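You operate a simulated robot arm through the tools that you are given. There is no shell and no other tool. Be economical: measure what you need, move in short steps, check, and stop when the job is done.

The job below is to be done with a simulated two-armed robot. You get a single attempt, and the scene is never put back.

JOB
Put the circuit board marked "rev a" from the top of the packing table in the inside of the wide grey bin and the circuit board marked "rev c" on the bay one of the back bench.

Only the result counts: the job must be done as asked and must still hold three seconds after the hand-in. Knocking over, shifting, dropping, spilling or breaking anything else fails it.

ROBOT AND FRAMES
Two 7-joint arms with two-finger parallel grippers on one trunk, on a base that drives. Base frame: it is fixed to the floor where the robot stands at the start and does not move with it; the origin is under the middle of the robot, x ahead of it, y to its left, z up. Units: cm, rad, N and s.
The left shoulder is at the start at [7, 16.3, 97], the right one opposite. With the tool pointing down near the work surface each hand reaches from about 36 to 88 cm from the robot's upright axis, wherever it stands, measured 20 degrees to its own side. Places, roughly: inside of the wide grey bin [-110, 40, 80]; bay one of the back bench [-20, -330, 80]. Payload 3.43 kg a hand.
The tool frame of a hand sits at the grasp point between the pads (the TCP): z along the fingers, y along the line on which they close. The tips reach 3.4 cm beyond it. The gripper opens to 12.8 cm. The fingers are 2.4 cm wide and 1.2 cm thick; the gripper's body (4.8 by 13 cm) begins 9.6 cm behind the TCP.
Orientation is that of the tool frame in the base frame, as a unit quaternion [w, x, y, z]. With the fingers straight down and closing along the base's y, the tool's x points along the base's -x, its y along +y and its z along -z.

CONTROLS
- The arms move only by the tool play_rows. It takes "left_targets", "right_targets" or both (then of equal length, played together; a hand with none holds still); each is a list of rows, each an object of numbers (a shift or turn left out is 0, a gripper value left out holds the last): "wx", "wy", "wz": the turn, a rotation vector about the base's x, y, z in rad; "x", "y", "z": the shift along the base's x, y, z in mm; "jaw": the closure, from 0 (fully open) to 1 (shut). In form: [{"wx": .., "wy": .., "wz": .., "x": .., "y": .., "z": .., "jaw": ..}, ...]. A call has 1 to 20 rows; each row shifts and turns the commanded pose from where the row before left it. A row lasts 0.2 s, in which the tool goes at most 5 cm and 0.15 rad; a call with a longer step from one row to the next is refused whole, and so is a gripper value outside its range. Where a pose cannot be reached the arm comes as near as it can. A force on the tool above 40 N (or 10 N above the force at the start of the call, whichever is more), or a blocked arm, ends the call early, and 0.2 s more pass. Each finger travels about 15.3 cm/s and halts on what it meets, pressing with about 32 N; the grip force reading is that of the motor and also rises with nothing between the fingers. The clock runs only during rows and for 0.2 s after the last one: add rows that do not move to give the fingers time. It gives the time, the measured TCP pose, the force on the tool (base axes), the opening and the grip force at its end, in the units of the frame above (readings bear some noise), and new pictures: "show" is both (left out), scene, wrist or none (wrist: the cameras of the hands that moved).
- Cameras (640 x 400 px; columns grow to the right, rows downward): "scene" is now at [7.65, 7.27, 117.59]; the picture's right is [0.95, -0.31, -0.00], its down [-0.24, -0.73, -0.64] and it looks along [0.20, 0.61, -0.77] (base axes); focal length 214 px, centre (320, 200). "left" rides on the left gripper at [7.6, 1.1, -16] in its tool frame; the picture's right is [-0.15, 0.99, 0.00], its down [-0.88, -0.13, -0.46] and it looks along [-0.45, -0.07, 0.89] (tool axes); focal length 234 px, centre (320, 200). "right" rides on the right gripper at [7.6, -1.1, -16] in its tool frame; the picture's right is [0.15, 0.99, 0.00], its down [-0.88, 0.13, -0.46] and it looks along [-0.45, 0.07, 0.89] (tool axes); focal length 234 px, centre (320, 200). There is no depth. A picture from a camera that has moved, and an enlarged one, comes with that camera's place and axes in the base frame and with its lens.
- slide_trunk(by): slides the trunk up (or, below 0, down) by that many cm; the arms and the scene camera ride with it, the base frame stays. It gives what a move gives, with no picture.
- base_move(legs): drives the robot by 1 to 6 legs, each [ahead, left, turn to the left] in cm, cm and rad, along the robot's own axes; the way and the turn of a leg run together, so that a leg with both is an arc; at most 150 cm and 3.142 rad a leg. The arms and the cameras ride along, it lands a little off, and it stops where it bumps. It gives what a move gives, and a new picture of the scene camera.
- head_to(pan, tilt): turns the head with the scene camera to pan (to the left, within 1.501 rad either way) and tilt (down, from -0.506 to 1.204), counted from straight ahead of the robot. It gives what a move gives, and a new picture of the scene camera.
- zoom(camera, box): a new picture of the part [left, top, right, bottom] of that camera's present view, enlarged. No time passes.
- hand_in(): hands the job in; it is judged then, once.

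Work in short steps. Places have to be worked out from the pictures, the camera data and where the tool is seen: move nearer, look again, correct. Check each grasp and each placing, and mend what went wrong. You have 120 turns and 170 pictures in all, those below and enlarged ones among them. Open the grippers and draw the arms clear of the work before you hand the job in, unless the task says otherwise; then end with one line.

The tools are called after "Call:" by a JSON object that holds its "fn" and its "kwargs". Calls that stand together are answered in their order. play_rows: Moves the arms, as the interface text tells. Its arguments: {"type":"object","properties":{"left_targets":{"type":"array","items":{"type":"object","properties":{"wx":{"type":"number"},"wy":{"type":"number"},"wz":{"type":"number"},"x":{"type":"number"},"y":{"type":"number"},"z":{"type":"number"},"jaw":{"type":"number"}}}},"right_targets":{"type":"array","items":{"type":"object","properties":{"wx":{"type":"number"},"wy":{"type":"number"},"wz":{"type":"number"},"x":{"type":"number"},"y":{"type":"number"},"z":{"type":"number"},"jaw":{"type":"number"}}}},"show":{"type":"string","enum":["both","scene","wrist","none"]}},"required":[]} The other tools are called the same way: slide_trunk (by) slides the trunk up or down; base_move (legs) drives the base; head_to (pan, tilt) turns the head that bears the scene camera; zoom (camera, box) takes an enlarged picture of a part of a camera's view; hand_in () hands the job in.

At the start:

```text
time: 0.0
left_tool_pos: [40.12, 49.65, 102.67]
left_tcp_rot: [0.0, -0.002, 1.0, 0.0]
left_ft_force: [0.7, -0.3, 0.4]
left_opening: 12.79
left_grip_force: 0.1
right_tool_pos: [57.56, 0.32, 105.36]
right_tcp_rot: [0.0, 0.0, 1.0, 0.0]
right_ft_force: [-0.7, -0.3, 0.1]
right_opening: 12.8
right_grip_force: 0.1
trunk travel left (down, up): [-45.0, 49.0]
robot x, y, heading: [-0.06, 0.03, 0.002]
head pan, tilt: [1.258, 0.876]
```

scene: 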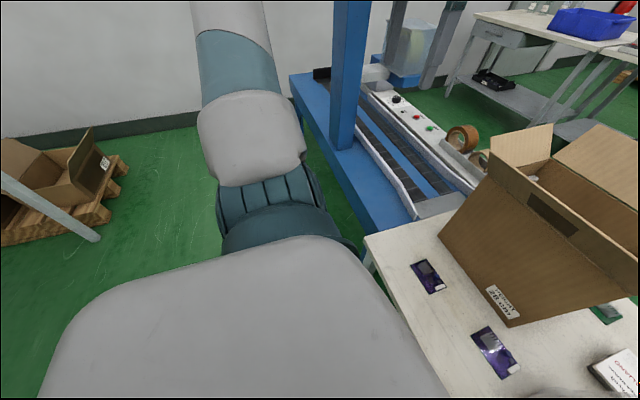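
right: 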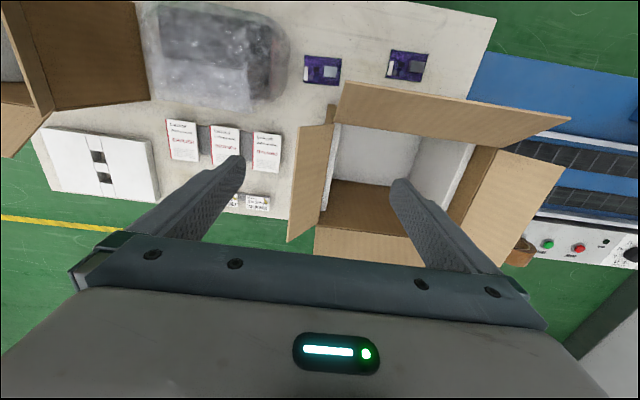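
left: 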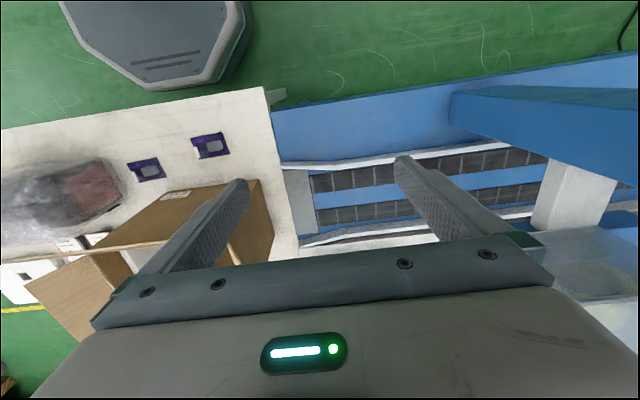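

The scene shows two purple boards on the packing table and a green one behind the box. I look ahead over the table and enlarge the views to read marks.

Call:
{"fn": "zoom", "kwargs": {"camera": "scene", "box": [390, 240, 640, 400]}}

Call:
{"fn": "zoom", "kwargs": {"camera": "right", "box": [280, 30, 460, 142]}}

Call:
{"fn": "head_to", "kwargs": {"pan": 0.0, "tilt": 0.9}}

```text
2.50 times, centred on (515, 320) of scene
camera zoom: at [7.65, 7.27, 117.59], right [0.95, -0.31, 0.0], down [-0.24, -0.73, -0.64], along [0.2, 0.61, -0.77], focal length 536 px, centre (-168, -100)
```

zoom: 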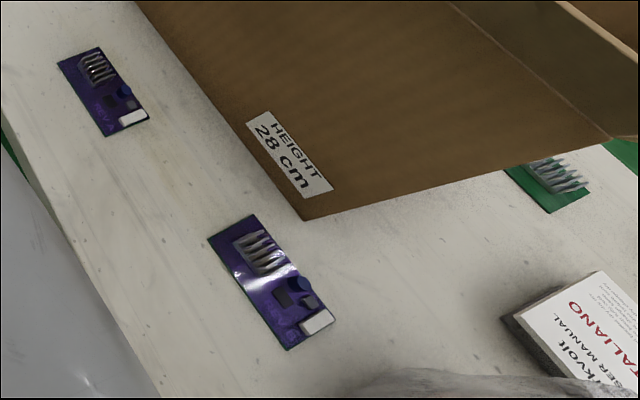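

```text
3.56 times, centred on (370, 86) of right
camera zoom: at [50.0, -0.85, 121.29], right [-0.15, 0.99, 0.0], down [0.88, 0.13, 0.46], along [0.45, 0.07, -0.89], focal length 833 px, centre (142, 605)
```

zoom: 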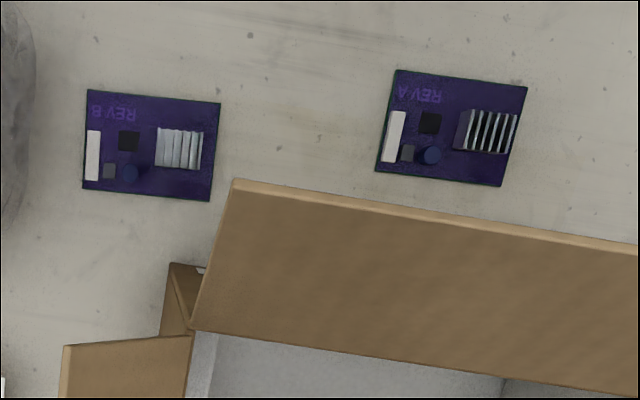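

```text
time: 1.4
left_tool_pos: [40.24, 49.69, 102.47]
left_tcp_rot: [0.0, -0.001, 1.0, 0.0]
left_ft_force: [-0.4, -0.3, -0.1]
left_opening: 12.81
left_grip_force: 0.1
right_tool_pos: [57.51, 0.38, 105.36]
right_tcp_rot: [0.001, 0.001, 1.0, 0.0]
right_ft_force: [0.6, -0.9, 0.4]
right_opening: 12.8
right_grip_force: 0.1
trunk travel left (down, up): [-45.0, 49.0]
robot x, y, heading: [-0.04, 0.03, 0.002]
head pan, tilt: [0.0, 0.901]
camera scene: at [12.83, -0.03, 117.4], right [0.0, -1.0, 0.0], down [-0.78, 0.0, -0.62], along [0.62, 0.0, -0.78], focal length 214 px, centre (320, 200)
```

scene: 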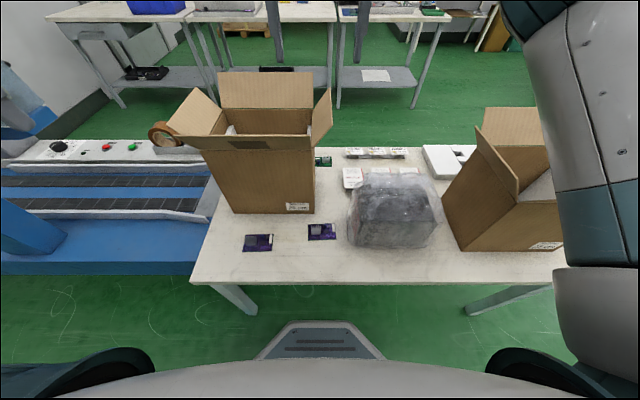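

REV A is the purple board at about [44, 20, 56], with REV B to the right of it. I look at the green one behind the box and then for the other places.

Call:
{"fn": "zoom", "kwargs": {"camera": "scene", "box": [230, 120, 470, 270]}}

Call:
{"fn": "zoom", "kwargs": {"camera": "scene", "box": [40, 0, 520, 120]}}

Call:
{"fn": "head_to", "kwargs": {"pan": 0.0, "tilt": 0.3}}

Call:
{"fn": "head_to", "kwargs": {"pan": -1.4, "tilt": 0.3}}

Call:
{"fn": "head_to", "kwargs": {"pan": 1.5, "tilt": 0.3}}

```text
2.67 times, centred on (350, 195) of scene
camera zoom: at [12.83, -0.03, 117.4], right [0.0, -1.0, 0.0], down [-0.78, 0.0, -0.62], along [0.62, 0.0, -0.78], focal length 572 px, centre (240, 213)
```

zoom: 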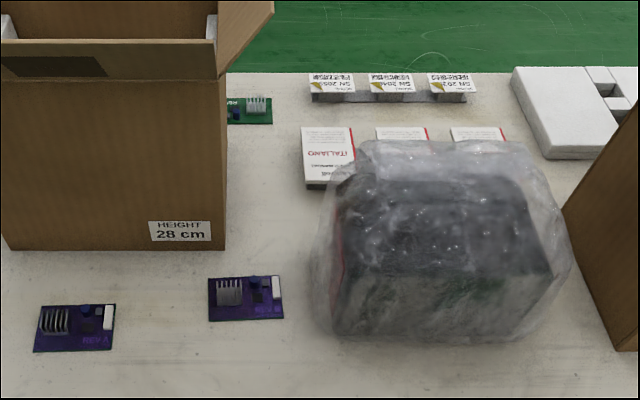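

```text
1.33 times, centred on (280, 60) of scene
camera zoom: at [12.83, -0.03, 117.4], right [0.0, -1.0, 0.0], down [-0.78, 0.0, -0.62], along [0.62, 0.0, -0.78], focal length 286 px, centre (373, 387)
```

zoom: 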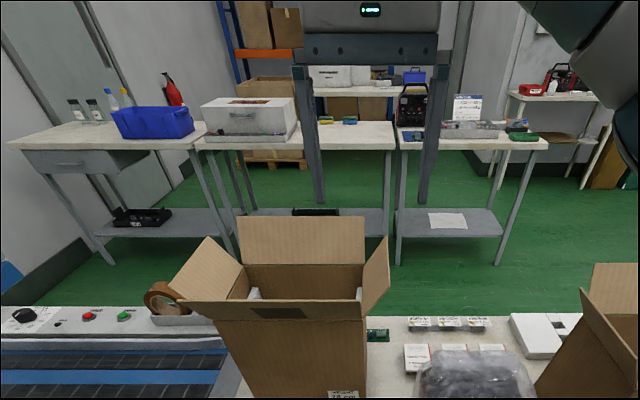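

```text
time: 2.4
left_tool_pos: [40.27, 49.77, 102.48]
left_tcp_rot: [0.0, -0.001, 1.0, 0.0]
left_ft_force: [1.0, -0.4, -0.8]
left_opening: 12.76
left_grip_force: 0.1
right_tool_pos: [57.48, 0.36, 105.35]
right_tcp_rot: [0.0, -0.001, 1.0, 0.0]
right_ft_force: [0.2, 0.3, 0.2]
right_opening: 12.82
right_grip_force: 0.0
trunk travel left (down, up): [-45.0, 49.0]
robot x, y, heading: [-0.4, -0.07, 0.001]
head pan, tilt: [0.0, 0.3]
camera scene: at [14.62, -0.04, 122.62], right [0.0, -1.0, 0.0], down [-0.3, 0.0, -0.95], along [0.95, 0.0, -0.3], focal length 214 px, centre (320, 200)
```

scene: 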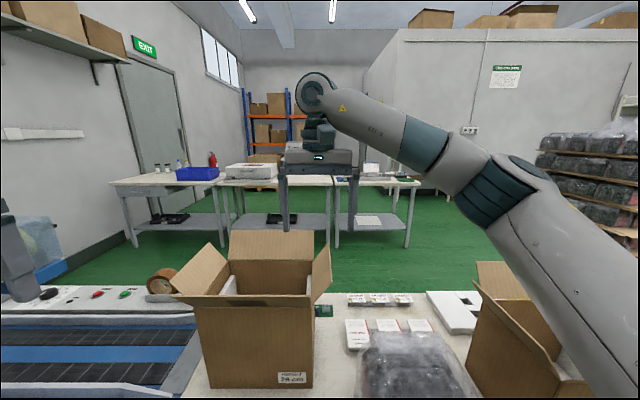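

```text
time: 4.0
left_tool_pos: [40.08, 49.75, 102.58]
left_tcp_rot: [0.0, -0.001, 1.0, 0.0]
left_ft_force: [0.4, -0.3, 0.1]
left_opening: 12.8
left_grip_force: 0.0
right_tool_pos: [57.5, 0.23, 105.31]
right_tcp_rot: [0.001, 0.0, 1.0, -0.001]
right_ft_force: [-0.7, 0.5, -0.3]
right_opening: 12.81
right_grip_force: 0.0
trunk travel left (down, up): [-45.0, 49.0]
robot x, y, heading: [0.16, 0.09, 0.003]
head pan, tilt: [-1.4, 0.3]
camera scene: at [6.88, -9.24, 122.63], right [-0.99, -0.17, 0.0], down [-0.05, 0.29, -0.96], along [0.16, -0.94, -0.3], focal length 214 px, centre (320, 200)
```

scene: 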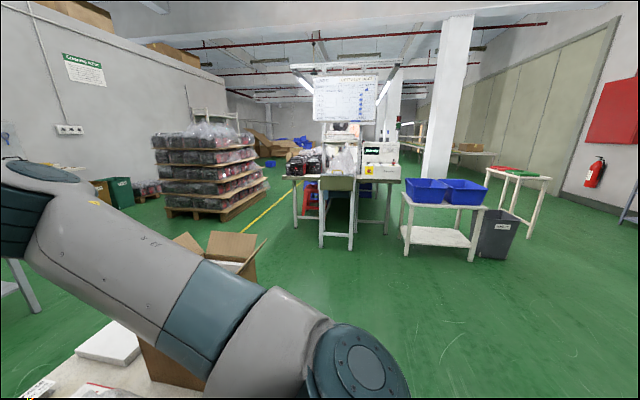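

```text
time: 6.5
left_tool_pos: [40.17, 49.67, 102.54]
left_tcp_rot: [0.0, -0.001, 1.0, 0.0]
left_ft_force: [0.6, -0.4, -0.4]
left_opening: 12.79
left_grip_force: 0.1
right_tool_pos: [57.39, 0.27, 105.33]
right_tcp_rot: [0.0, 0.0, 1.0, 0.0]
right_ft_force: [-0.1, -0.4, 0.2]
right_opening: 12.81
right_grip_force: 0.1
trunk travel left (down, up): [-45.0, 49.0]
robot x, y, heading: [0.01, -0.09, 0.002]
head pan, tilt: [1.499, 0.3]
camera scene: at [5.96, 9.28, 122.63], right [1.0, -0.07, 0.0], down [-0.02, -0.3, -0.96], along [0.07, 0.95, -0.3], focal length 214 px, centre (320, 200)
```

scene: 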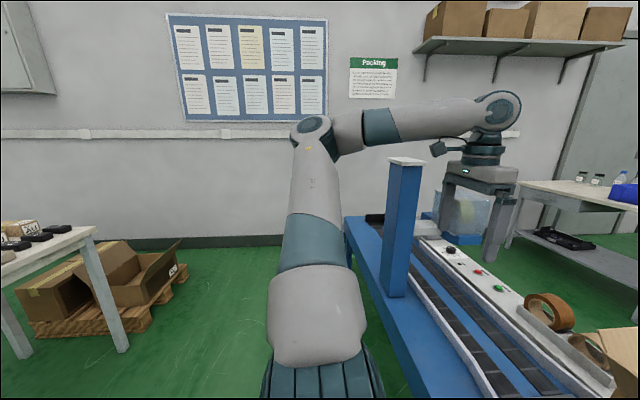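

The back bench should be near column 376 looking right. I turn there and zoom, since the boards on the right-hand stand also matter.

Call:
{"fn": "head_to", "kwargs": {"pan": -1.5, "tilt": 0.3}}

Call:
{"fn": "zoom", "kwargs": {"camera": "scene", "box": [220, 120, 400, 232]}}

Call:
{"fn": "zoom", "kwargs": {"camera": "scene", "box": [360, 130, 560, 255]}}

```text
time: 9.1
left_tool_pos: [40.2, 49.63, 102.5]
left_tcp_rot: [0.0, -0.001, 1.0, 0.0]
left_ft_force: [0.0, 0.2, -0.3]
left_opening: 12.8
left_grip_force: 0.1
right_tool_pos: [57.56, 0.3, 105.33]
right_tcp_rot: [0.0, 0.001, 1.0, 0.0]
right_ft_force: [0.3, -0.3, -0.6]
right_opening: 12.81
right_grip_force: 0.0
trunk travel left (down, up): [-45.0, 49.0]
robot x, y, heading: [0.01, 0.02, 0.0]
head pan, tilt: [-1.499, 0.3]
camera scene: at [5.96, -9.35, 122.63], right [-1.0, -0.07, 0.0], down [-0.02, 0.29, -0.96], along [0.07, -0.95, -0.3], focal length 214 px, centre (320, 200)
```

scene: 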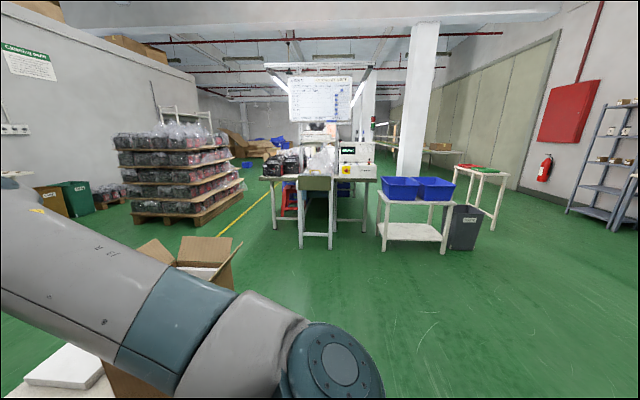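

```text
3.56 times, centred on (310, 176) of scene
camera zoom: at [5.96, -9.35, 122.63], right [-1.0, -0.07, 0.0], down [-0.02, 0.29, -0.96], along [0.07, -0.95, -0.3], focal length 763 px, centre (356, 285)
```

zoom: 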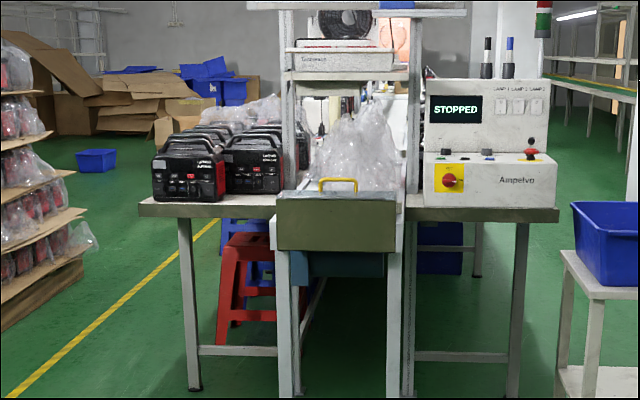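

```text
3.20 times, centred on (460, 192) of scene
camera zoom: at [5.96, -9.35, 122.63], right [-1.0, -0.07, 0.0], down [-0.02, 0.29, -0.96], along [0.07, -0.95, -0.3], focal length 686 px, centre (-128, 224)
```

zoom: 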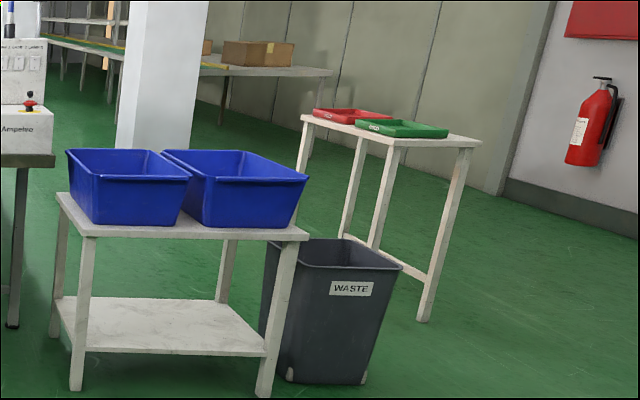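

REV A and B are purple; the green board behind the box at about [83, -2, 56] is unread. I shift the right hand to the right to see it with the wrist camera.

Call:
{"fn": "play_rows", "kwargs": {"right_targets": [{"y": -45, "x": 20}, {"y": -45, "x": 20}, {"y": -45, "x": 20}, {"y": 0}], "show": "wrist"}}

```text
time: 10.1
left_tool_pos: [40.13, 49.78, 102.46]
left_tcp_rot: [0.0, -0.001, 1.0, 0.0]
left_ft_force: [-0.1, 1.1, -0.2]
left_opening: 12.79
left_grip_force: 0.2
right_tool_pos: [63.6, -13.04, 105.55]
right_tcp_rot: [0.0, 0.0, 1.0, -0.001]
right_ft_force: [-0.5, 0.3, 0.1]
right_opening: 12.82
right_grip_force: 0.1
trunk travel left (down, up): [-45.0, 49.0]
robot x, y, heading: [0.04, -0.07, -0.001]
head pan, tilt: [-1.499, 0.3]
camera right: at [56.08, -14.25, 121.5], right [-0.15, 0.99, 0.0], down [0.88, 0.13, 0.46], along [0.45, 0.07, -0.89], focal length 234 px, centre (320, 200)
```

right: 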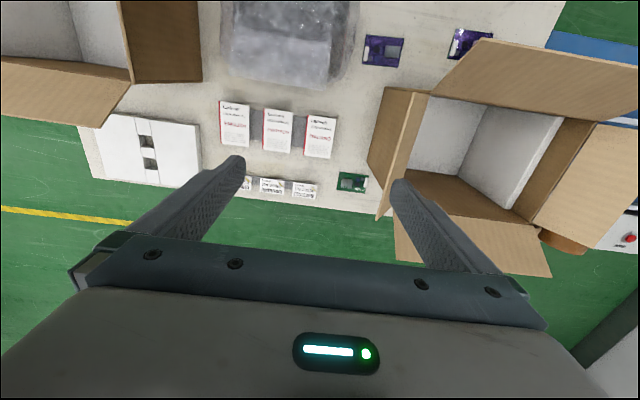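

Call:
{"fn": "zoom", "kwargs": {"camera": "right", "box": [300, 150, 400, 212]}}

Call:
{"fn": "zoom", "kwargs": {"camera": "right", "box": [200, 0, 520, 200]}}

```text
6.40 times, centred on (350, 181) of right
camera zoom: at [56.08, -14.25, 121.5], right [-0.15, 0.99, 0.0], down [0.88, 0.13, 0.46], along [0.45, 0.07, -0.89], focal length 1499 px, centre (128, 322)
```

zoom: 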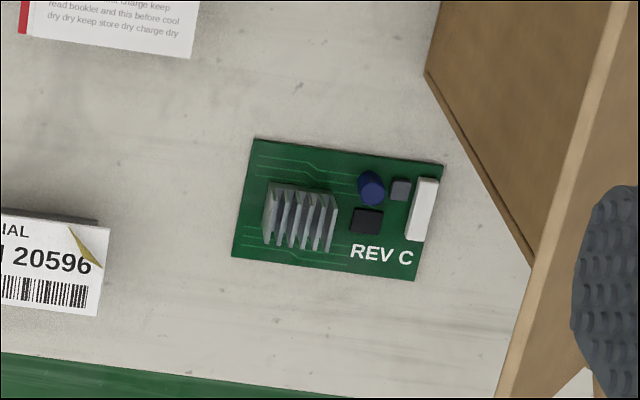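

```text
2.00 times, centred on (360, 100) of right
camera zoom: at [56.08, -14.25, 121.5], right [-0.15, 0.99, 0.0], down [0.88, 0.13, 0.46], along [0.45, 0.07, -0.89], focal length 468 px, centre (240, 400)
```

zoom: 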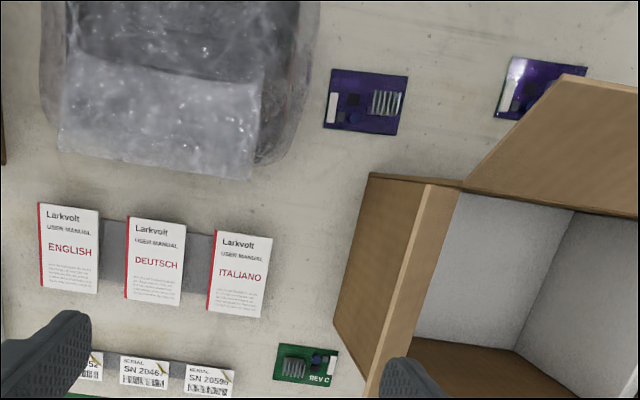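

REV C is the green board at about [81.6, -0.2], its heatsink at about [82, -2]; REV A is at [44.2, 19.6]. I take REV A with the left hand (closing along y, leaning back from the box flap), starting with a move above it.

Call:
{"fn": "play_rows", "kwargs": {"left_targets": [{"y": -43, "wy": -0.1}, {"y": -43, "wy": -0.1}, {"y": -43}, {"y": -43}, {"y": -43}, {"y": -43}, {"y": -43}, {"z": -40}, {"z": -40}, {"z": -40}, {"z": 0}], "show": "wrist"}}

Call:
{"fn": "head_to", "kwargs": {"pan": 0.1, "tilt": 0.9}}

```text
time: 12.5
left_tool_pos: [40.4, 19.76, 90.3]
left_tcp_rot: [0.101, -0.001, 0.995, 0.0]
left_ft_force: [-0.4, -0.6, -0.3]
left_opening: 12.8
left_grip_force: 0.0
right_tool_pos: [63.37, -13.12, 105.54]
right_tcp_rot: [-0.001, 0.0, 1.0, 0.0]
right_ft_force: [-0.5, 0.6, -0.2]
right_opening: 12.81
right_grip_force: 0.0
trunk travel left (down, up): [-45.0, 49.0]
robot x, y, heading: [-0.52, -0.38, -0.001]
head pan, tilt: [-1.499, 0.3]
camera left: at [29.82, 20.95, 104.63], right [0.14, 0.99, 0.03], down [0.77, -0.13, 0.62], along [0.62, -0.07, -0.78], focal length 234 px, centre (320, 200)
```

left: 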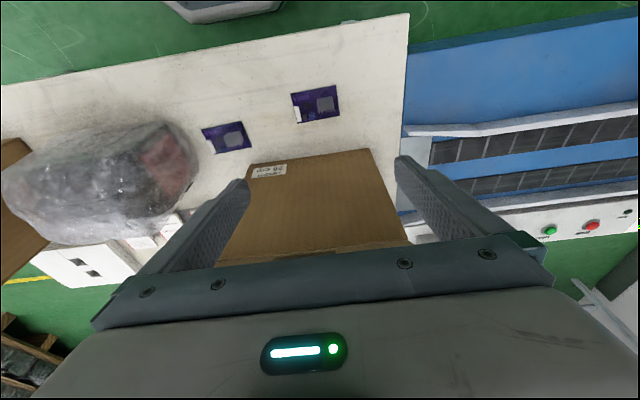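

```text
time: 14.2
left_tool_pos: [40.49, 19.7, 90.46]
left_tcp_rot: [0.1, -0.001, 0.995, -0.001]
left_ft_force: [-0.2, -0.4, -0.4]
left_opening: 12.8
left_grip_force: 0.1
right_tool_pos: [63.55, -13.2, 105.52]
right_tcp_rot: [0.0, 0.0, 1.0, 0.0]
right_ft_force: [0.2, 0.1, 0.2]
right_opening: 12.83
right_grip_force: 0.0
trunk travel left (down, up): [-45.0, 49.0]
robot x, y, heading: [-0.08, -0.17, -0.001]
head pan, tilt: [0.099, 0.901]
camera scene: at [12.8, 0.7, 117.4], right [0.1, -1.0, 0.0], down [-0.78, -0.08, -0.62], along [0.62, 0.06, -0.78], focal length 214 px, centre (320, 200)
```

scene: 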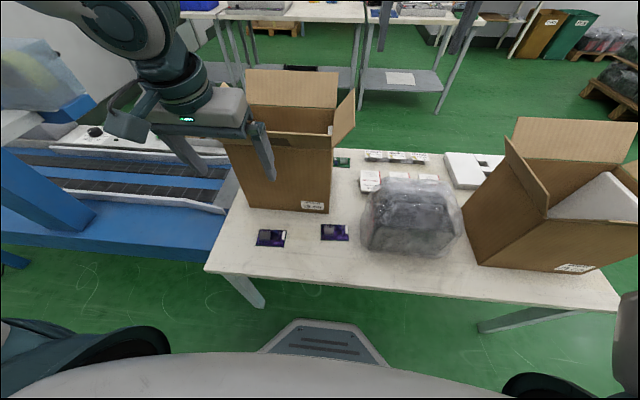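

Left view puts REV A at about [43.8, 19.3]. I descend to just above it and look.

Call:
{"fn": "play_rows", "kwargs": {"left_targets": [{"x": 6, "y": -1, "z": -45}, {"x": 6, "y": -1, "z": -45}, {"x": 6, "y": -1, "z": -45}, {"x": 6, "y": -1, "z": -45}, {"x": 6, "z": -45}, {"z": -45}, {"z": 0}, {"z": 0}], "show": "both"}}

```text
time: 16.0
left_tool_pos: [43.5, 20.15, 64.28]
left_tcp_rot: [0.098, 0.0, 0.995, -0.001]
left_ft_force: [1.1, 0.0, -0.1]
left_opening: 12.78
left_grip_force: 0.1
left hand out of reach, approached as far as the arm can: row 6
right_tool_pos: [63.59, -13.12, 105.58]
right_tcp_rot: [0.0, 0.0, 1.0, -0.001]
right_ft_force: [0.9, 0.2, 0.2]
right_opening: 12.78
right_grip_force: 0.1
trunk travel left (down, up): [-45.0, 49.0]
robot x, y, heading: [0.11, 0.03, -0.001]
head pan, tilt: [0.099, 0.901]
camera scene: at [12.81, 0.72, 117.4], right [0.1, -1.0, 0.0], down [-0.78, -0.08, -0.62], along [0.62, 0.06, -0.78], focal length 214 px, centre (320, 200)
camera left: at [32.99, 21.37, 78.55], right [0.14, 0.99, 0.03], down [0.77, -0.13, 0.62], along [0.62, -0.07, -0.78], focal length 234 px, centre (320, 200)
```

scene: 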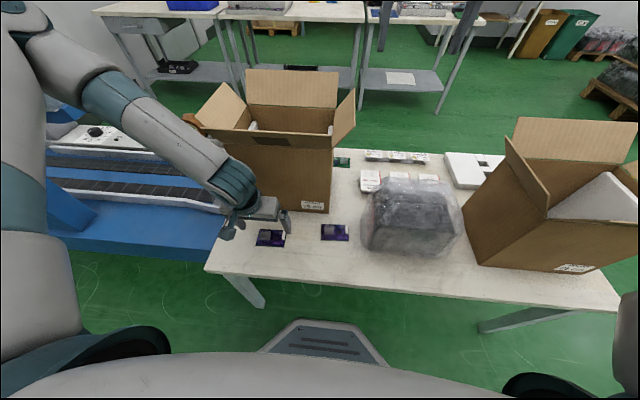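
left: 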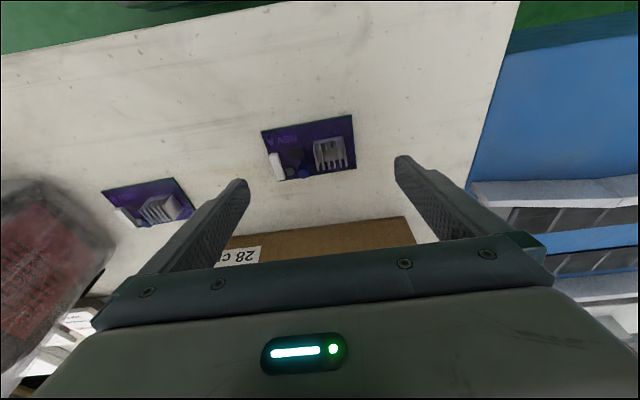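

REV A centre is at about [43.5, 19.4] with its heatsink and connector at x 44.6; the arm is at its limit, so I lower the trunk 3 cm and then centre.

Call:
{"fn": "slide_trunk", "kwargs": {"by": -3}}

Call:
{"fn": "play_rows", "kwargs": {"left_targets": [{"x": 3, "y": -8}, {"x": 0}, {"x": 0}], "show": "wrist"}}

```text
time: 16.7
left_tool_pos: [43.43, 20.15, 61.41]
left_tcp_rot: [0.1, -0.001, 0.995, 0.0]
left_ft_force: [-0.6, 0.0, -0.2]
left_opening: 12.8
left_grip_force: 0.2
right_tool_pos: [63.44, -13.27, 102.71]
right_tcp_rot: [0.0, -0.001, 1.0, 0.0]
right_ft_force: [-0.3, 0.1, -0.9]
right_opening: 12.82
right_grip_force: 0.1
trunk travel left (down, up): [-42.0, 52.0]
robot x, y, heading: [-0.33, 0.07, 0.005]
head pan, tilt: [0.099, 0.901]
```

```text
time: 17.5
left_tool_pos: [43.76, 19.83, 61.7]
left_tcp_rot: [0.1, -0.001, 0.995, -0.002]
left_ft_force: [0.6, -0.3, -1.0]
left_opening: 12.79
left_grip_force: 0.0
left hand out of reach, approached as far as the arm can: row 1
right_tool_pos: [63.61, -13.16, 102.48]
right_tcp_rot: [0.0, 0.001, 1.0, 0.0]
right_ft_force: [0.7, 0.9, 0.9]
right_opening: 12.78
right_grip_force: 0.1
trunk travel left (down, up): [-42.0, 52.0]
robot x, y, heading: [-0.09, -0.46, 0.003]
head pan, tilt: [0.099, 0.901]
camera left: at [33.35, 21.03, 75.9], right [0.14, 0.99, 0.03], down [0.77, -0.13, 0.62], along [0.62, -0.07, -0.78], focal length 234 px, centre (320, 200)
```

left: 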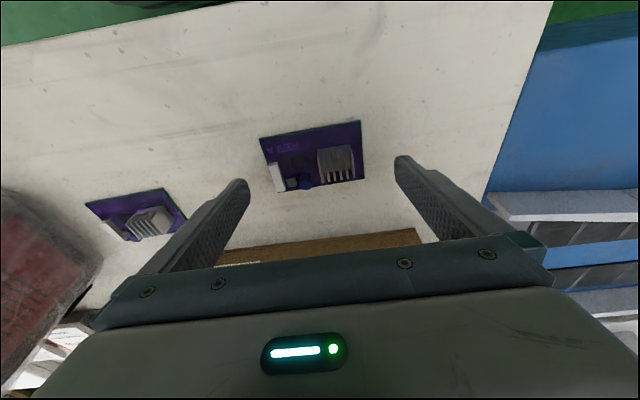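

Fingers straddle the board. I lower the trunk 1.4 cm more, so the tips come to about board level, then close.

Call:
{"fn": "slide_trunk", "kwargs": {"by": -1.4}}

Call:
{"fn": "zoom", "kwargs": {"camera": "left", "box": [200, 90, 440, 240]}}

```text
time: 18.1
left_tool_pos: [43.79, 19.85, 60.2]
left_tcp_rot: [0.1, -0.001, 0.995, -0.001]
left_ft_force: [-0.9, 0.3, 0.7]
left_opening: 12.81
left_grip_force: 0.0
right_tool_pos: [63.52, -13.12, 101.11]
right_tcp_rot: [0.0, 0.0, 1.0, 0.0]
right_ft_force: [0.1, -0.7, 0.8]
right_opening: 12.77
right_grip_force: 0.1
trunk travel left (down, up): [-40.6, 53.4]
robot x, y, heading: [-0.09, -0.12, -0.001]
head pan, tilt: [0.099, 0.901]
```

```text
2.67 times, centred on (320, 165) of left
camera zoom: at [33.31, 21.03, 74.51], right [0.14, 0.99, 0.03], down [0.77, -0.13, 0.62], along [0.62, -0.07, -0.78], focal length 624 px, centre (320, 293)
```

zoom: 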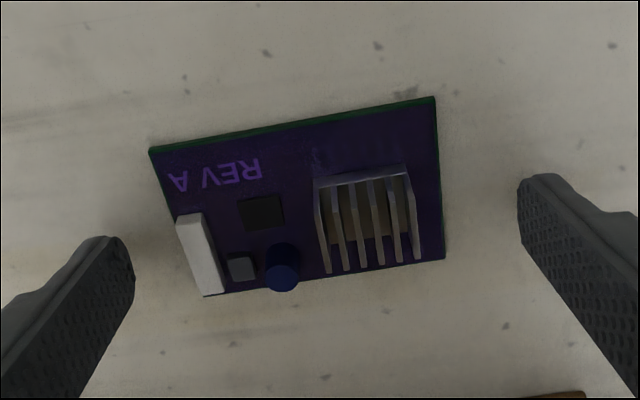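

Good alignment. I close the left gripper.

Call:
{"fn": "play_rows", "kwargs": {"left_targets": [{"jaw": 0.25}, {"jaw": 0.6}, {"jaw": 0.6}, {"jaw": 0.6}], "show": "wrist"}}

```text
time: 19.1
left_tool_pos: [43.9, 19.72, 60.25]
left_tcp_rot: [0.099, -0.001, 0.995, -0.001]
left_ft_force: [0.5, 0.0, 0.7]
left_opening: 7.64
left_grip_force: 32.1
right_tool_pos: [63.63, -13.23, 101.12]
right_tcp_rot: [0.0, 0.0, 1.0, 0.0]
right_ft_force: [0.3, -0.3, 0.6]
right_opening: 12.8
right_grip_force: 0.0
trunk travel left (down, up): [-40.6, 53.4]
robot x, y, heading: [0.08, 0.15, -0.001]
head pan, tilt: [0.099, 0.901]
camera left: at [33.34, 21.03, 74.5], right [0.14, 0.99, 0.03], down [0.77, -0.13, 0.62], along [0.62, -0.07, -0.78], focal length 234 px, centre (320, 200)
```

left: 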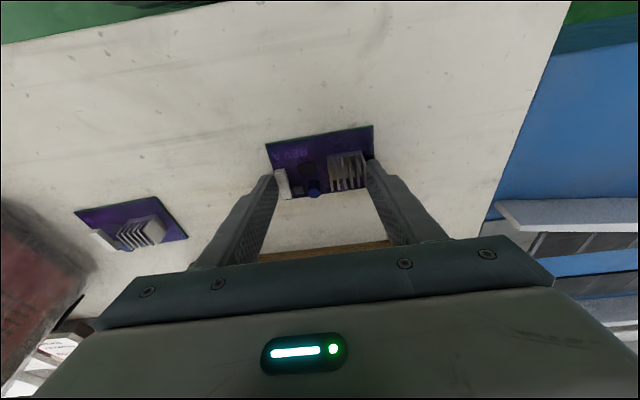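

It holds at 7.6 cm with 32 N. I lift a little and check.

Call:
{"fn": "play_rows", "kwargs": {"left_targets": [{"z": 15, "x": -3, "jaw": 0.7}, {"z": 25, "x": -5}, {"z": 30, "x": -5}, {"z": 40}, {"z": 40}, {"z": 0}], "show": "wrist"}}

Call:
{"fn": "zoom", "kwargs": {"camera": "left", "box": [200, 90, 440, 240]}}

```text
time: 20.5
left_tool_pos: [42.74, 19.69, 75.27]
left_tcp_rot: [0.099, -0.001, 0.995, -0.002]
left_ft_force: [-0.9, 0.5, 0.0]
left_opening: 7.6
left_grip_force: 31.9
right_tool_pos: [63.61, -13.15, 101.06]
right_tcp_rot: [0.0, 0.0, 1.0, 0.0]
right_ft_force: [-0.3, -0.5, -0.5]
right_opening: 12.79
right_grip_force: 0.1
trunk travel left (down, up): [-40.6, 53.4]
robot x, y, heading: [-0.08, -0.21, 0.002]
head pan, tilt: [0.099, 0.901]
camera left: at [32.19, 20.94, 89.56], right [0.14, 0.99, 0.02], down [0.77, -0.13, 0.62], along [0.62, -0.07, -0.78], focal length 234 px, centre (320, 200)
```

left: 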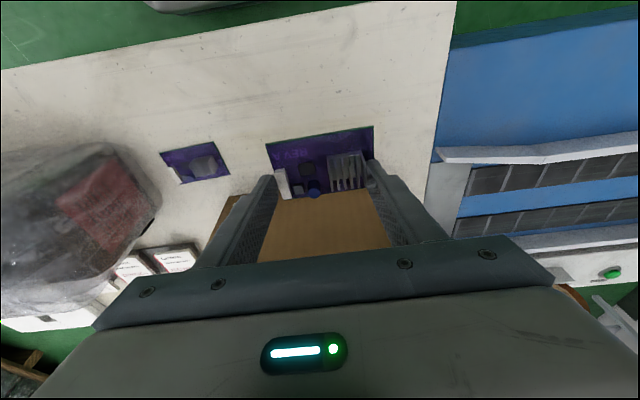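

```text
2.67 times, centred on (320, 165) of left
camera zoom: at [32.19, 20.94, 89.56], right [0.14, 0.99, 0.02], down [0.77, -0.13, 0.62], along [0.62, -0.07, -0.78], focal length 624 px, centre (320, 293)
```

zoom: 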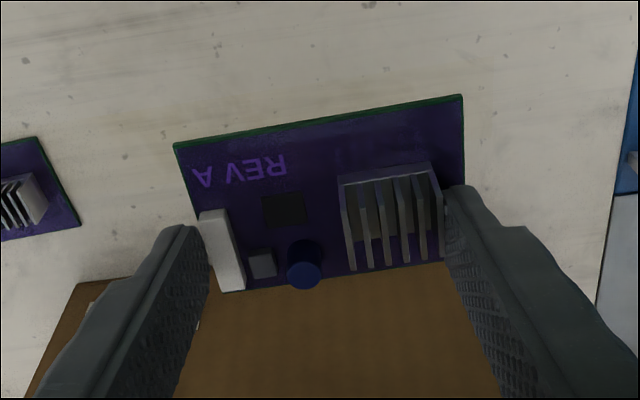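

REV A is firmly held by its connector and heatsink. I move the left hand up and aside while the right hand turns to close along x, leaning to the right, above REV C.

Call:
{"fn": "play_rows", "kwargs": {"left_targets": [{"z": 25}, {"z": 25}, {"z": 25}, {"z": 25}, {"z": 25, "y": 25}, {"z": 25, "y": 25}, {"z": 25, "y": 25}, {"y": 25}, {"y": 25}, {"y": 25}, {"y": 25}, {"y": 0}, {"y": 0}, {"y": 0}, {"y": 0}], "right_targets": [{"wz": 0.1428, "x": 15}, {"wz": 0.1428, "x": 15}, {"wz": 0.1428, "x": 15}, {"wz": 0.1428, "x": 15}, {"wz": 0.1428, "x": 15}, {"wz": 0.1428, "x": 15}, {"wz": 0.1428, "x": 15}, {"wz": 0.1428, "x": 15}, {"wz": 0.1428, "x": 15}, {"wz": 0.1428, "x": 15}, {"wz": 0.1428, "x": 15}, {"wx": 0.12}, {"wx": 0.12}, {"wx": 0.12}, {"x": 0}], "show": "both"}}

```text
time: 23.7
left_tool_pos: [42.55, 37.37, 92.91]
left_tcp_rot: [0.099, 0.0, 0.995, -0.001]
left_ft_force: [-0.7, -0.8, -0.9]
left_opening: 7.61
left_grip_force: 32.0
right_tool_pos: [47.28, -3.93, 91.95]
right_tcp_rot: [-0.127, 0.696, -0.695, -0.127]
right_ft_force: [-1.3, -0.6, -0.5]
right_opening: 12.81
right_grip_force: 0.1
right hand out of reach, approached as far as the arm can: row 5, 6, 7, 8, 9, 10, 11
trunk travel left (down, up): [-40.6, 53.4]
robot x, y, heading: [-0.02, 0.24, 0.002]
head pan, tilt: [0.099, 0.901]
camera scene: at [12.76, 0.75, 113.0], right [0.1, -1.0, 0.0], down [-0.78, -0.08, -0.62], along [0.62, 0.06, -0.78], focal length 214 px, centre (320, 200)
camera right: at [48.49, -16.7, 104.17], right [-0.99, -0.14, -0.05], down [-0.13, 0.66, 0.74], along [-0.07, 0.74, -0.67], focal length 234 px, centre (320, 200)
camera left: at [32.09, 38.58, 107.11], right [0.14, 0.99, 0.02], down [0.77, -0.13, 0.62], along [0.62, -0.07, -0.78], focal length 234 px, centre (320, 200)
```

scene: 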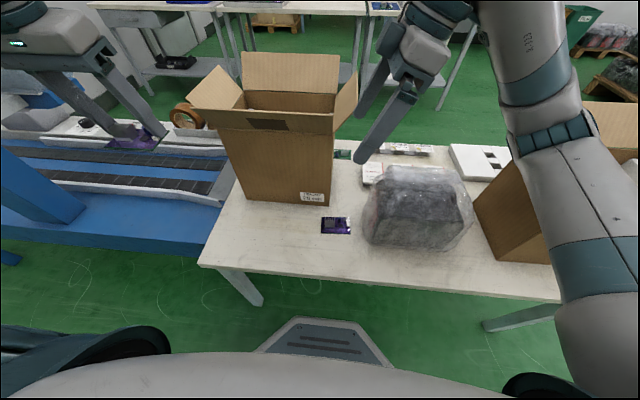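
right: 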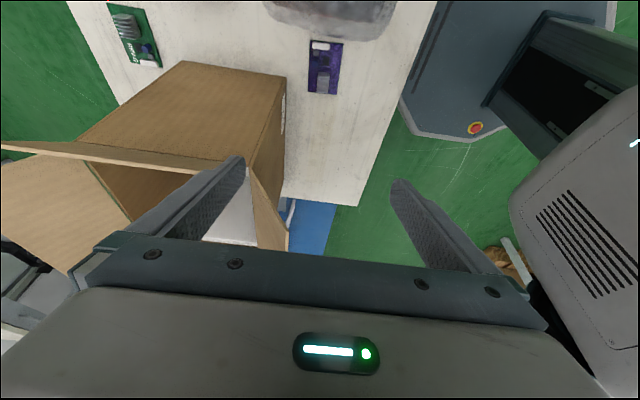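
left: 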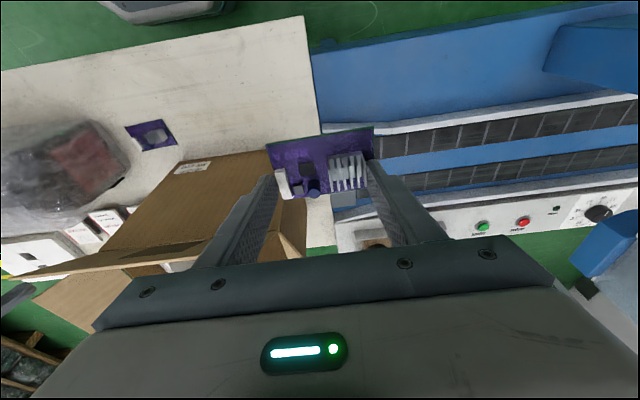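

The right wrist runs out of range in that turning direction. I undo it and return to the earlier pose.

Call:
{"fn": "play_rows", "kwargs": {"right_targets": [{"wx": -0.12}, {"wx": -0.12}, {"wx": -0.12}, {"wz": -0.1428, "x": -15}, {"wz": -0.1428, "x": -15}, {"wz": -0.1428, "x": -15}, {"wz": -0.1428, "x": -15}, {"wz": -0.1428, "x": -15}, {"wz": -0.1428, "x": -15}, {"wz": -0.1428, "x": -15}, {"wz": -0.1428, "x": -15}, {"wz": -0.1428, "x": -15}, {"wz": -0.1428, "x": -15}, {"wz": -0.1428, "x": -15}, {"x": 0}, {"x": 0}], "show": "scene"}}

```text
time: 27.1
left_tool_pos: [42.54, 37.31, 92.77]
left_tcp_rot: [0.099, -0.001, 0.995, -0.002]
left_ft_force: [-0.4, -0.2, 0.1]
left_opening: 7.59
left_grip_force: 31.6
right_tool_pos: [30.75, -3.94, 91.88]
right_tcp_rot: [0.0, -0.001, 1.0, 0.0]
right_ft_force: [0.4, -0.1, -0.5]
right_opening: 12.8
right_grip_force: 0.1
trunk travel left (down, up): [-40.6, 53.4]
robot x, y, heading: [-0.22, -0.26, 0.002]
head pan, tilt: [0.099, 0.901]
camera scene: at [12.79, 0.72, 113.0], right [0.1, -1.0, 0.0], down [-0.78, -0.08, -0.62], along [0.62, 0.06, -0.78], focal length 214 px, centre (320, 200)
```

scene: 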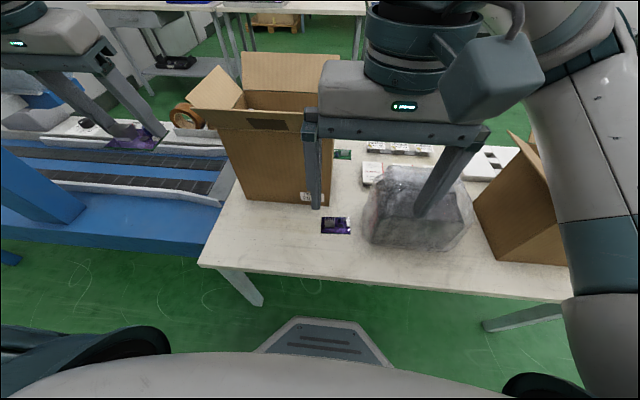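

The right hand is back upright at [31, -4, 92]. I bring it to a good place in front and try turning the other way, keeping high and to the right of the box.

Call:
{"fn": "play_rows", "kwargs": {"right_targets": [{"y": -40, "z": 25}, {"y": -40, "z": 25}, {"y": -40, "z": 25}, {"x": 45, "z": 25}, {"x": 45}, {"x": 45}, {"x": 45}, {"x": 45}, {"x": 45}, {"wz": -0.14}, {"wz": -0.14}, {"wz": -0.14}, {"wz": -0.14}, {"wz": -0.14}, {"wz": -0.14}, {"x": 0}], "show": "wrist"}}

```text
refused: row 4 steps farther than a row can; nothing moved
```

Call:
{"fn": "play_rows", "kwargs": {"right_targets": [{"y": -40, "z": 25}, {"y": -40, "z": 25}, {"y": -40, "z": 25}, {"x": 40, "z": 25}, {"x": 45}, {"x": 45}, {"x": 45}, {"x": 45}, {"x": 45}, {"wz": -0.14}, {"wz": -0.14}, {"wz": -0.14}, {"wz": -0.14}, {"wz": -0.14}, {"wz": -0.14}, {"x": 0}], "show": "wrist"}}

```text
time: 30.5
left_tool_pos: [42.6, 37.34, 92.75]
left_tcp_rot: [0.099, 0.0, 0.995, -0.002]
left_ft_force: [0.9, 1.3, -1.6]
left_opening: 7.63
left_grip_force: 31.9
right_tool_pos: [57.38, -15.98, 101.97]
right_tcp_rot: [-0.001, 0.408, 0.913, 0.0]
right_ft_force: [0.5, -0.3, -0.6]
right_opening: 12.8
right_grip_force: 0.0
trunk travel left (down, up): [-40.6, 53.4]
robot x, y, heading: [0.67, 0.25, 0.002]
head pan, tilt: [0.099, 0.901]
camera right: at [51.54, -11.01, 117.87], right [0.64, 0.77, 0.0], down [0.68, -0.57, 0.46], along [0.35, -0.29, -0.89], focal length 234 px, centre (320, 200)
```

right: 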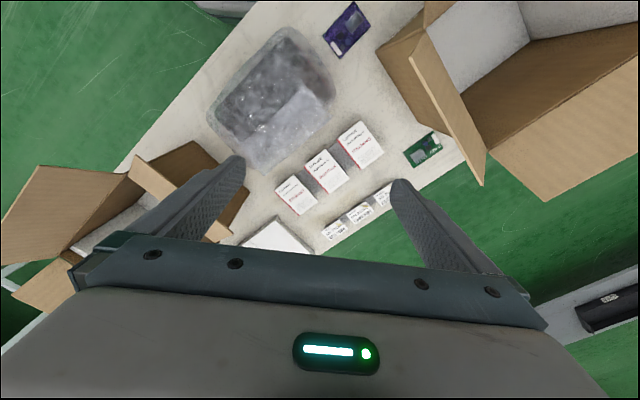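

This direction works. I finish the quarter turn, then move out to x = 82.

Call:
{"fn": "play_rows", "kwargs": {"right_targets": [{"wz": -0.146}, {"wz": -0.146}, {"wz": -0.146}, {"wz": -0.146}, {"wz": -0.146}, {"x": 35}, {"x": 35}, {"x": 35}, {"x": 35}, {"x": 35}, {"x": 35}, {"x": 35}, {"x": 0}, {"x": 0}], "show": "wrist"}}

```text
time: 33.5
left_tool_pos: [42.66, 37.22, 92.93]
left_tcp_rot: [0.099, -0.001, 0.995, -0.001]
left_ft_force: [0.3, -0.5, -1.2]
left_opening: 7.61
left_grip_force: 32.2
right_tool_pos: [76.27, -16.48, 101.17]
right_tcp_rot: [0.0, 0.707, 0.707, 0.0]
right_ft_force: [-0.3, 0.9, -0.6]
right_opening: 12.79
right_grip_force: 0.0
right hand out of reach, approached as far as the arm can: row 11, 12
trunk travel left (down, up): [-40.6, 53.4]
robot x, y, heading: [-0.11, 0.21, 0.003]
head pan, tilt: [0.099, 0.901]
camera right: at [75.24, -8.9, 117.22], right [0.99, 0.15, 0.0], down [0.13, -0.88, 0.46], along [0.07, -0.45, -0.89], focal length 234 px, centre (320, 200)
```

right: 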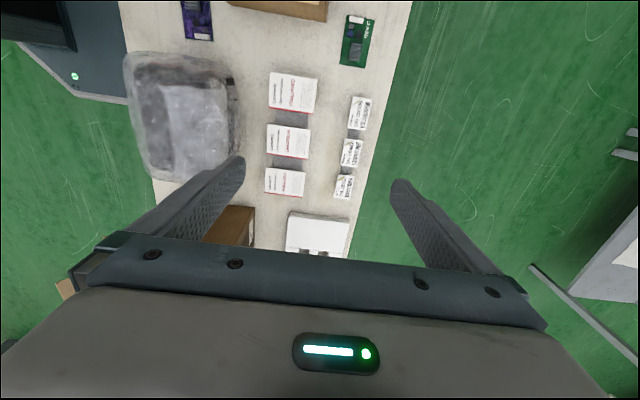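

REV C confirmed at about [82, -0.2]. Reach grows when lower, so I descend here (clear of items), tilting the hand's top to the right, then step outwards.

Call:
{"fn": "play_rows", "kwargs": {"right_targets": [{"wx": 0.1, "z": -40}, {"wx": 0.1, "z": -40}, {"wx": 0.1, "z": -40}, {"z": -40}, {"z": -40}, {"z": -40}, {"x": 20}, {"x": 20}, {"x": 20}, {"x": 0}, {"x": 0}], "show": "both"}}

```text
time: 35.9
left_tool_pos: [42.7, 37.28, 92.83]
left_tcp_rot: [0.099, 0.0, 0.995, -0.002]
left_ft_force: [-0.1, 0.1, -0.6]
left_opening: 7.61
left_grip_force: 32.1
right_tool_pos: [82.55, -16.36, 77.26]
right_tcp_rot: [-0.105, 0.699, 0.7, 0.105]
right_ft_force: [0.5, 0.2, -0.3]
right_opening: 12.79
right_grip_force: 0.0
trunk travel left (down, up): [-40.6, 53.4]
robot x, y, heading: [-0.12, -0.07, 0.002]
head pan, tilt: [0.099, 0.901]
camera scene: at [12.81, 0.75, 113.0], right [0.1, -0.99, 0.0], down [-0.78, -0.08, -0.62], along [0.62, 0.06, -0.78], focal length 214 px, centre (320, 200)
camera right: at [81.46, -13.97, 94.78], right [0.99, 0.14, 0.04], down [0.13, -0.98, 0.18], along [0.07, -0.17, -0.98], focal length 234 px, centre (320, 200)
```

scene: 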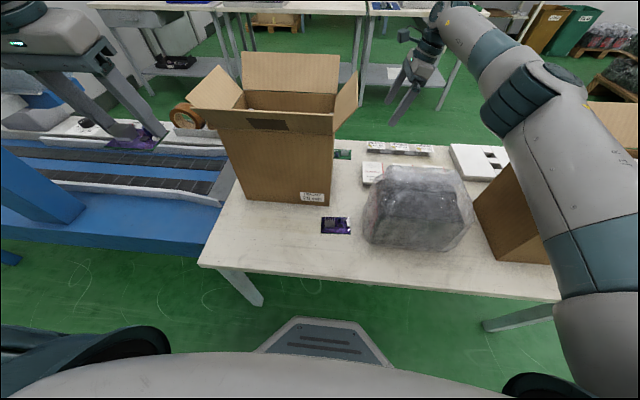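
right: 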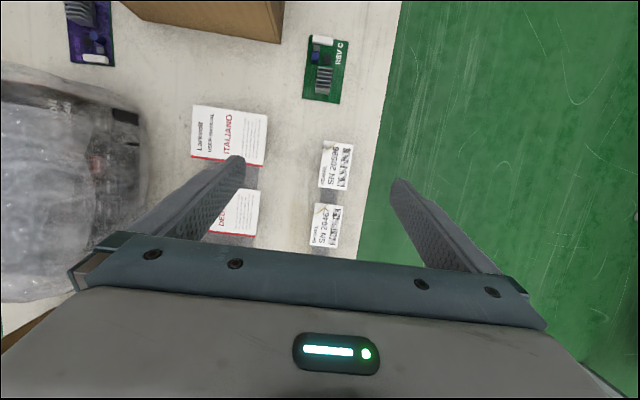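

Heatsink is at about [82.3, -2.2]. I move in diagonally to just above it.

Call:
{"fn": "play_rows", "kwargs": {"right_targets": [{"y": 22, "z": -15}, {"y": 22, "z": -15}, {"y": 22, "z": -25}, {"y": 22, "z": -25}, {"y": 22, "z": -25}, {"y": 22, "z": -25}, {"x": 0}, {"x": 0}], "show": "both"}}

```text
time: 37.7
left_tool_pos: [42.58, 37.29, 92.95]
left_tcp_rot: [0.1, 0.0, 0.995, -0.002]
left_ft_force: [0.2, 0.3, -1.6]
left_opening: 7.63
left_grip_force: 32.5
right_tool_pos: [82.31, -3.27, 64.51]
right_tcp_rot: [-0.106, 0.699, 0.699, 0.106]
right_ft_force: [0.2, 0.3, 0.1]
right_opening: 12.81
right_grip_force: 0.1
trunk travel left (down, up): [-40.6, 53.4]
robot x, y, heading: [0.11, 0.12, -0.0]
head pan, tilt: [0.099, 0.901]
camera scene: at [12.81, 0.74, 113.0], right [0.1, -0.99, 0.0], down [-0.78, -0.08, -0.62], along [0.62, 0.06, -0.78], focal length 214 px, centre (320, 200)
camera right: at [81.32, -0.72, 81.97], right [0.99, 0.14, 0.04], down [0.13, -0.98, 0.18], along [0.07, -0.17, -0.98], focal length 234 px, centre (320, 200)
```

scene: 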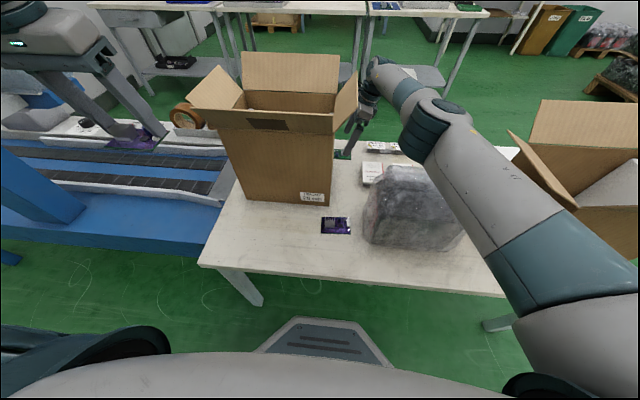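
right: 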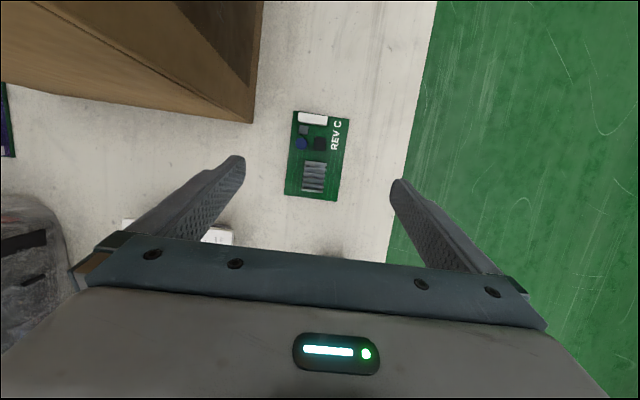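

Heatsink at [82.0, -2.5], well centred. I lower 4 cm in small steps.

Call:
{"fn": "play_rows", "kwargs": {"right_targets": [{"z": -12, "y": -2, "x": -2}, {"z": -12}, {"z": -10}, {"z": -6}, {"z": 0}], "show": "wrist"}}

Call:
{"fn": "zoom", "kwargs": {"camera": "right", "box": [200, 70, 440, 220]}}

```text
time: 38.9
left_tool_pos: [42.59, 37.21, 92.93]
left_tcp_rot: [0.1, -0.001, 0.995, -0.001]
left_ft_force: [-0.8, -0.2, -0.6]
left_opening: 7.61
left_grip_force: 31.7
right_tool_pos: [81.89, -3.4, 60.32]
right_tcp_rot: [-0.106, 0.699, 0.699, 0.106]
right_ft_force: [-0.2, 0.4, -0.4]
right_opening: 12.79
right_grip_force: 0.1
right hand out of reach, approached as far as the arm can: row 3
trunk travel left (down, up): [-40.6, 53.4]
robot x, y, heading: [0.02, -0.39, -0.001]
head pan, tilt: [0.099, 0.901]
camera right: at [80.94, -0.96, 77.8], right [0.99, 0.14, 0.04], down [0.13, -0.98, 0.18], along [0.07, -0.17, -0.98], focal length 234 px, centre (320, 200)
```

right: 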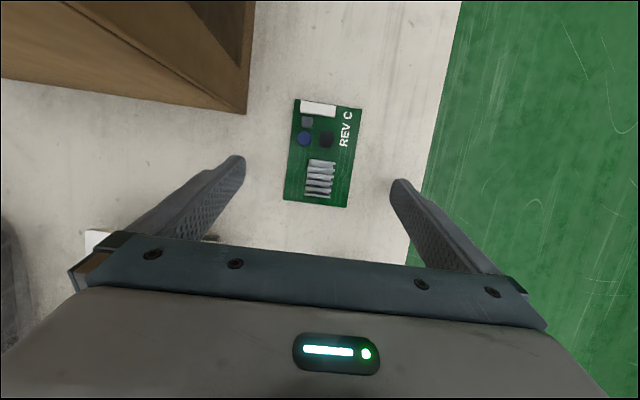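

```text
2.67 times, centred on (320, 145) of right
camera zoom: at [80.94, -0.96, 77.8], right [0.99, 0.14, 0.04], down [0.13, -0.98, 0.18], along [0.07, -0.17, -0.98], focal length 624 px, centre (320, 347)
```

zoom: 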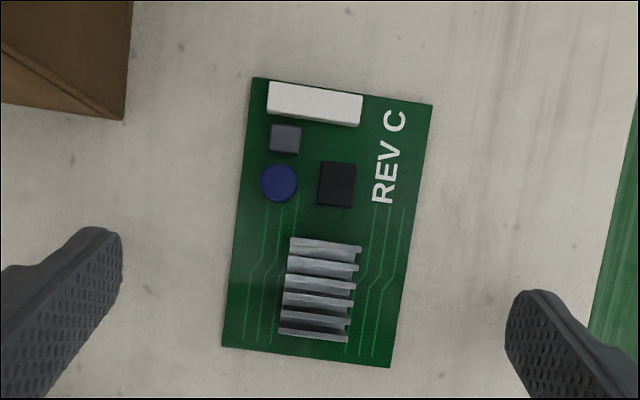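

Aligned with the heatsink. I close the right gripper.

Call:
{"fn": "play_rows", "kwargs": {"right_targets": [{"jaw": 0.3}, {"jaw": 0.6}, {"jaw": 0.95}, {"jaw": 0.95}, {"jaw": 0.95}], "show": "wrist"}}

```text
time: 40.1
left_tool_pos: [42.7, 37.25, 92.88]
left_tcp_rot: [0.1, 0.0, 0.995, -0.001]
left_ft_force: [0.1, -0.4, -0.8]
left_opening: 7.6
left_grip_force: 31.7
right_tool_pos: [81.9, -3.37, 60.33]
right_tcp_rot: [-0.106, 0.699, 0.699, 0.105]
right_ft_force: [-0.1, -0.8, -1.1]
right_opening: 2.11
right_grip_force: 31.7
trunk travel left (down, up): [-40.6, 53.4]
robot x, y, heading: [-0.17, 0.0, -0.002]
head pan, tilt: [0.099, 0.901]
camera right: at [80.93, -0.93, 77.82], right [0.99, 0.14, 0.04], down [0.13, -0.98, 0.18], along [0.07, -0.17, -0.98], focal length 234 px, centre (320, 200)
```

right: 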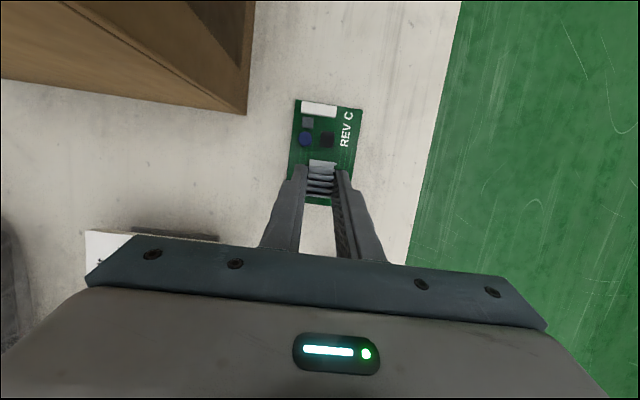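

Heatsink gripped (2.1 cm). I lift a little, then move right and up away from the flaps.

Call:
{"fn": "play_rows", "kwargs": {"right_targets": [{"z": 10}, {"z": 20}, {"z": 25}, {"y": -25, "z": 15}, {"y": -30, "z": 20}, {"y": -30, "z": 20}, {"y": -30, "z": 20}, {"x": 0}, {"x": 0}], "show": "wrist"}}

```text
time: 42.1
left_tool_pos: [42.52, 37.26, 92.85]
left_tcp_rot: [0.099, -0.001, 0.995, -0.002]
left_ft_force: [-0.1, -0.5, -1.4]
left_opening: 7.62
left_grip_force: 31.9
right_tool_pos: [81.86, -14.96, 73.21]
right_tcp_rot: [-0.106, 0.699, 0.699, 0.106]
right_ft_force: [-0.4, 0.4, -0.3]
right_opening: 2.13
right_grip_force: 32.1
trunk travel left (down, up): [-40.6, 53.4]
robot x, y, heading: [-0.36, -0.14, -0.001]
head pan, tilt: [0.099, 0.901]
camera right: at [80.85, -12.45, 90.74], right [0.99, 0.14, 0.04], down [0.13, -0.98, 0.18], along [0.07, -0.17, -0.98], focal length 234 px, centre (320, 200)
```

right: 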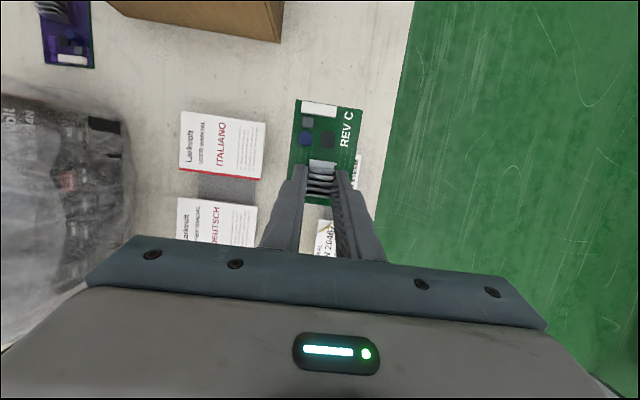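

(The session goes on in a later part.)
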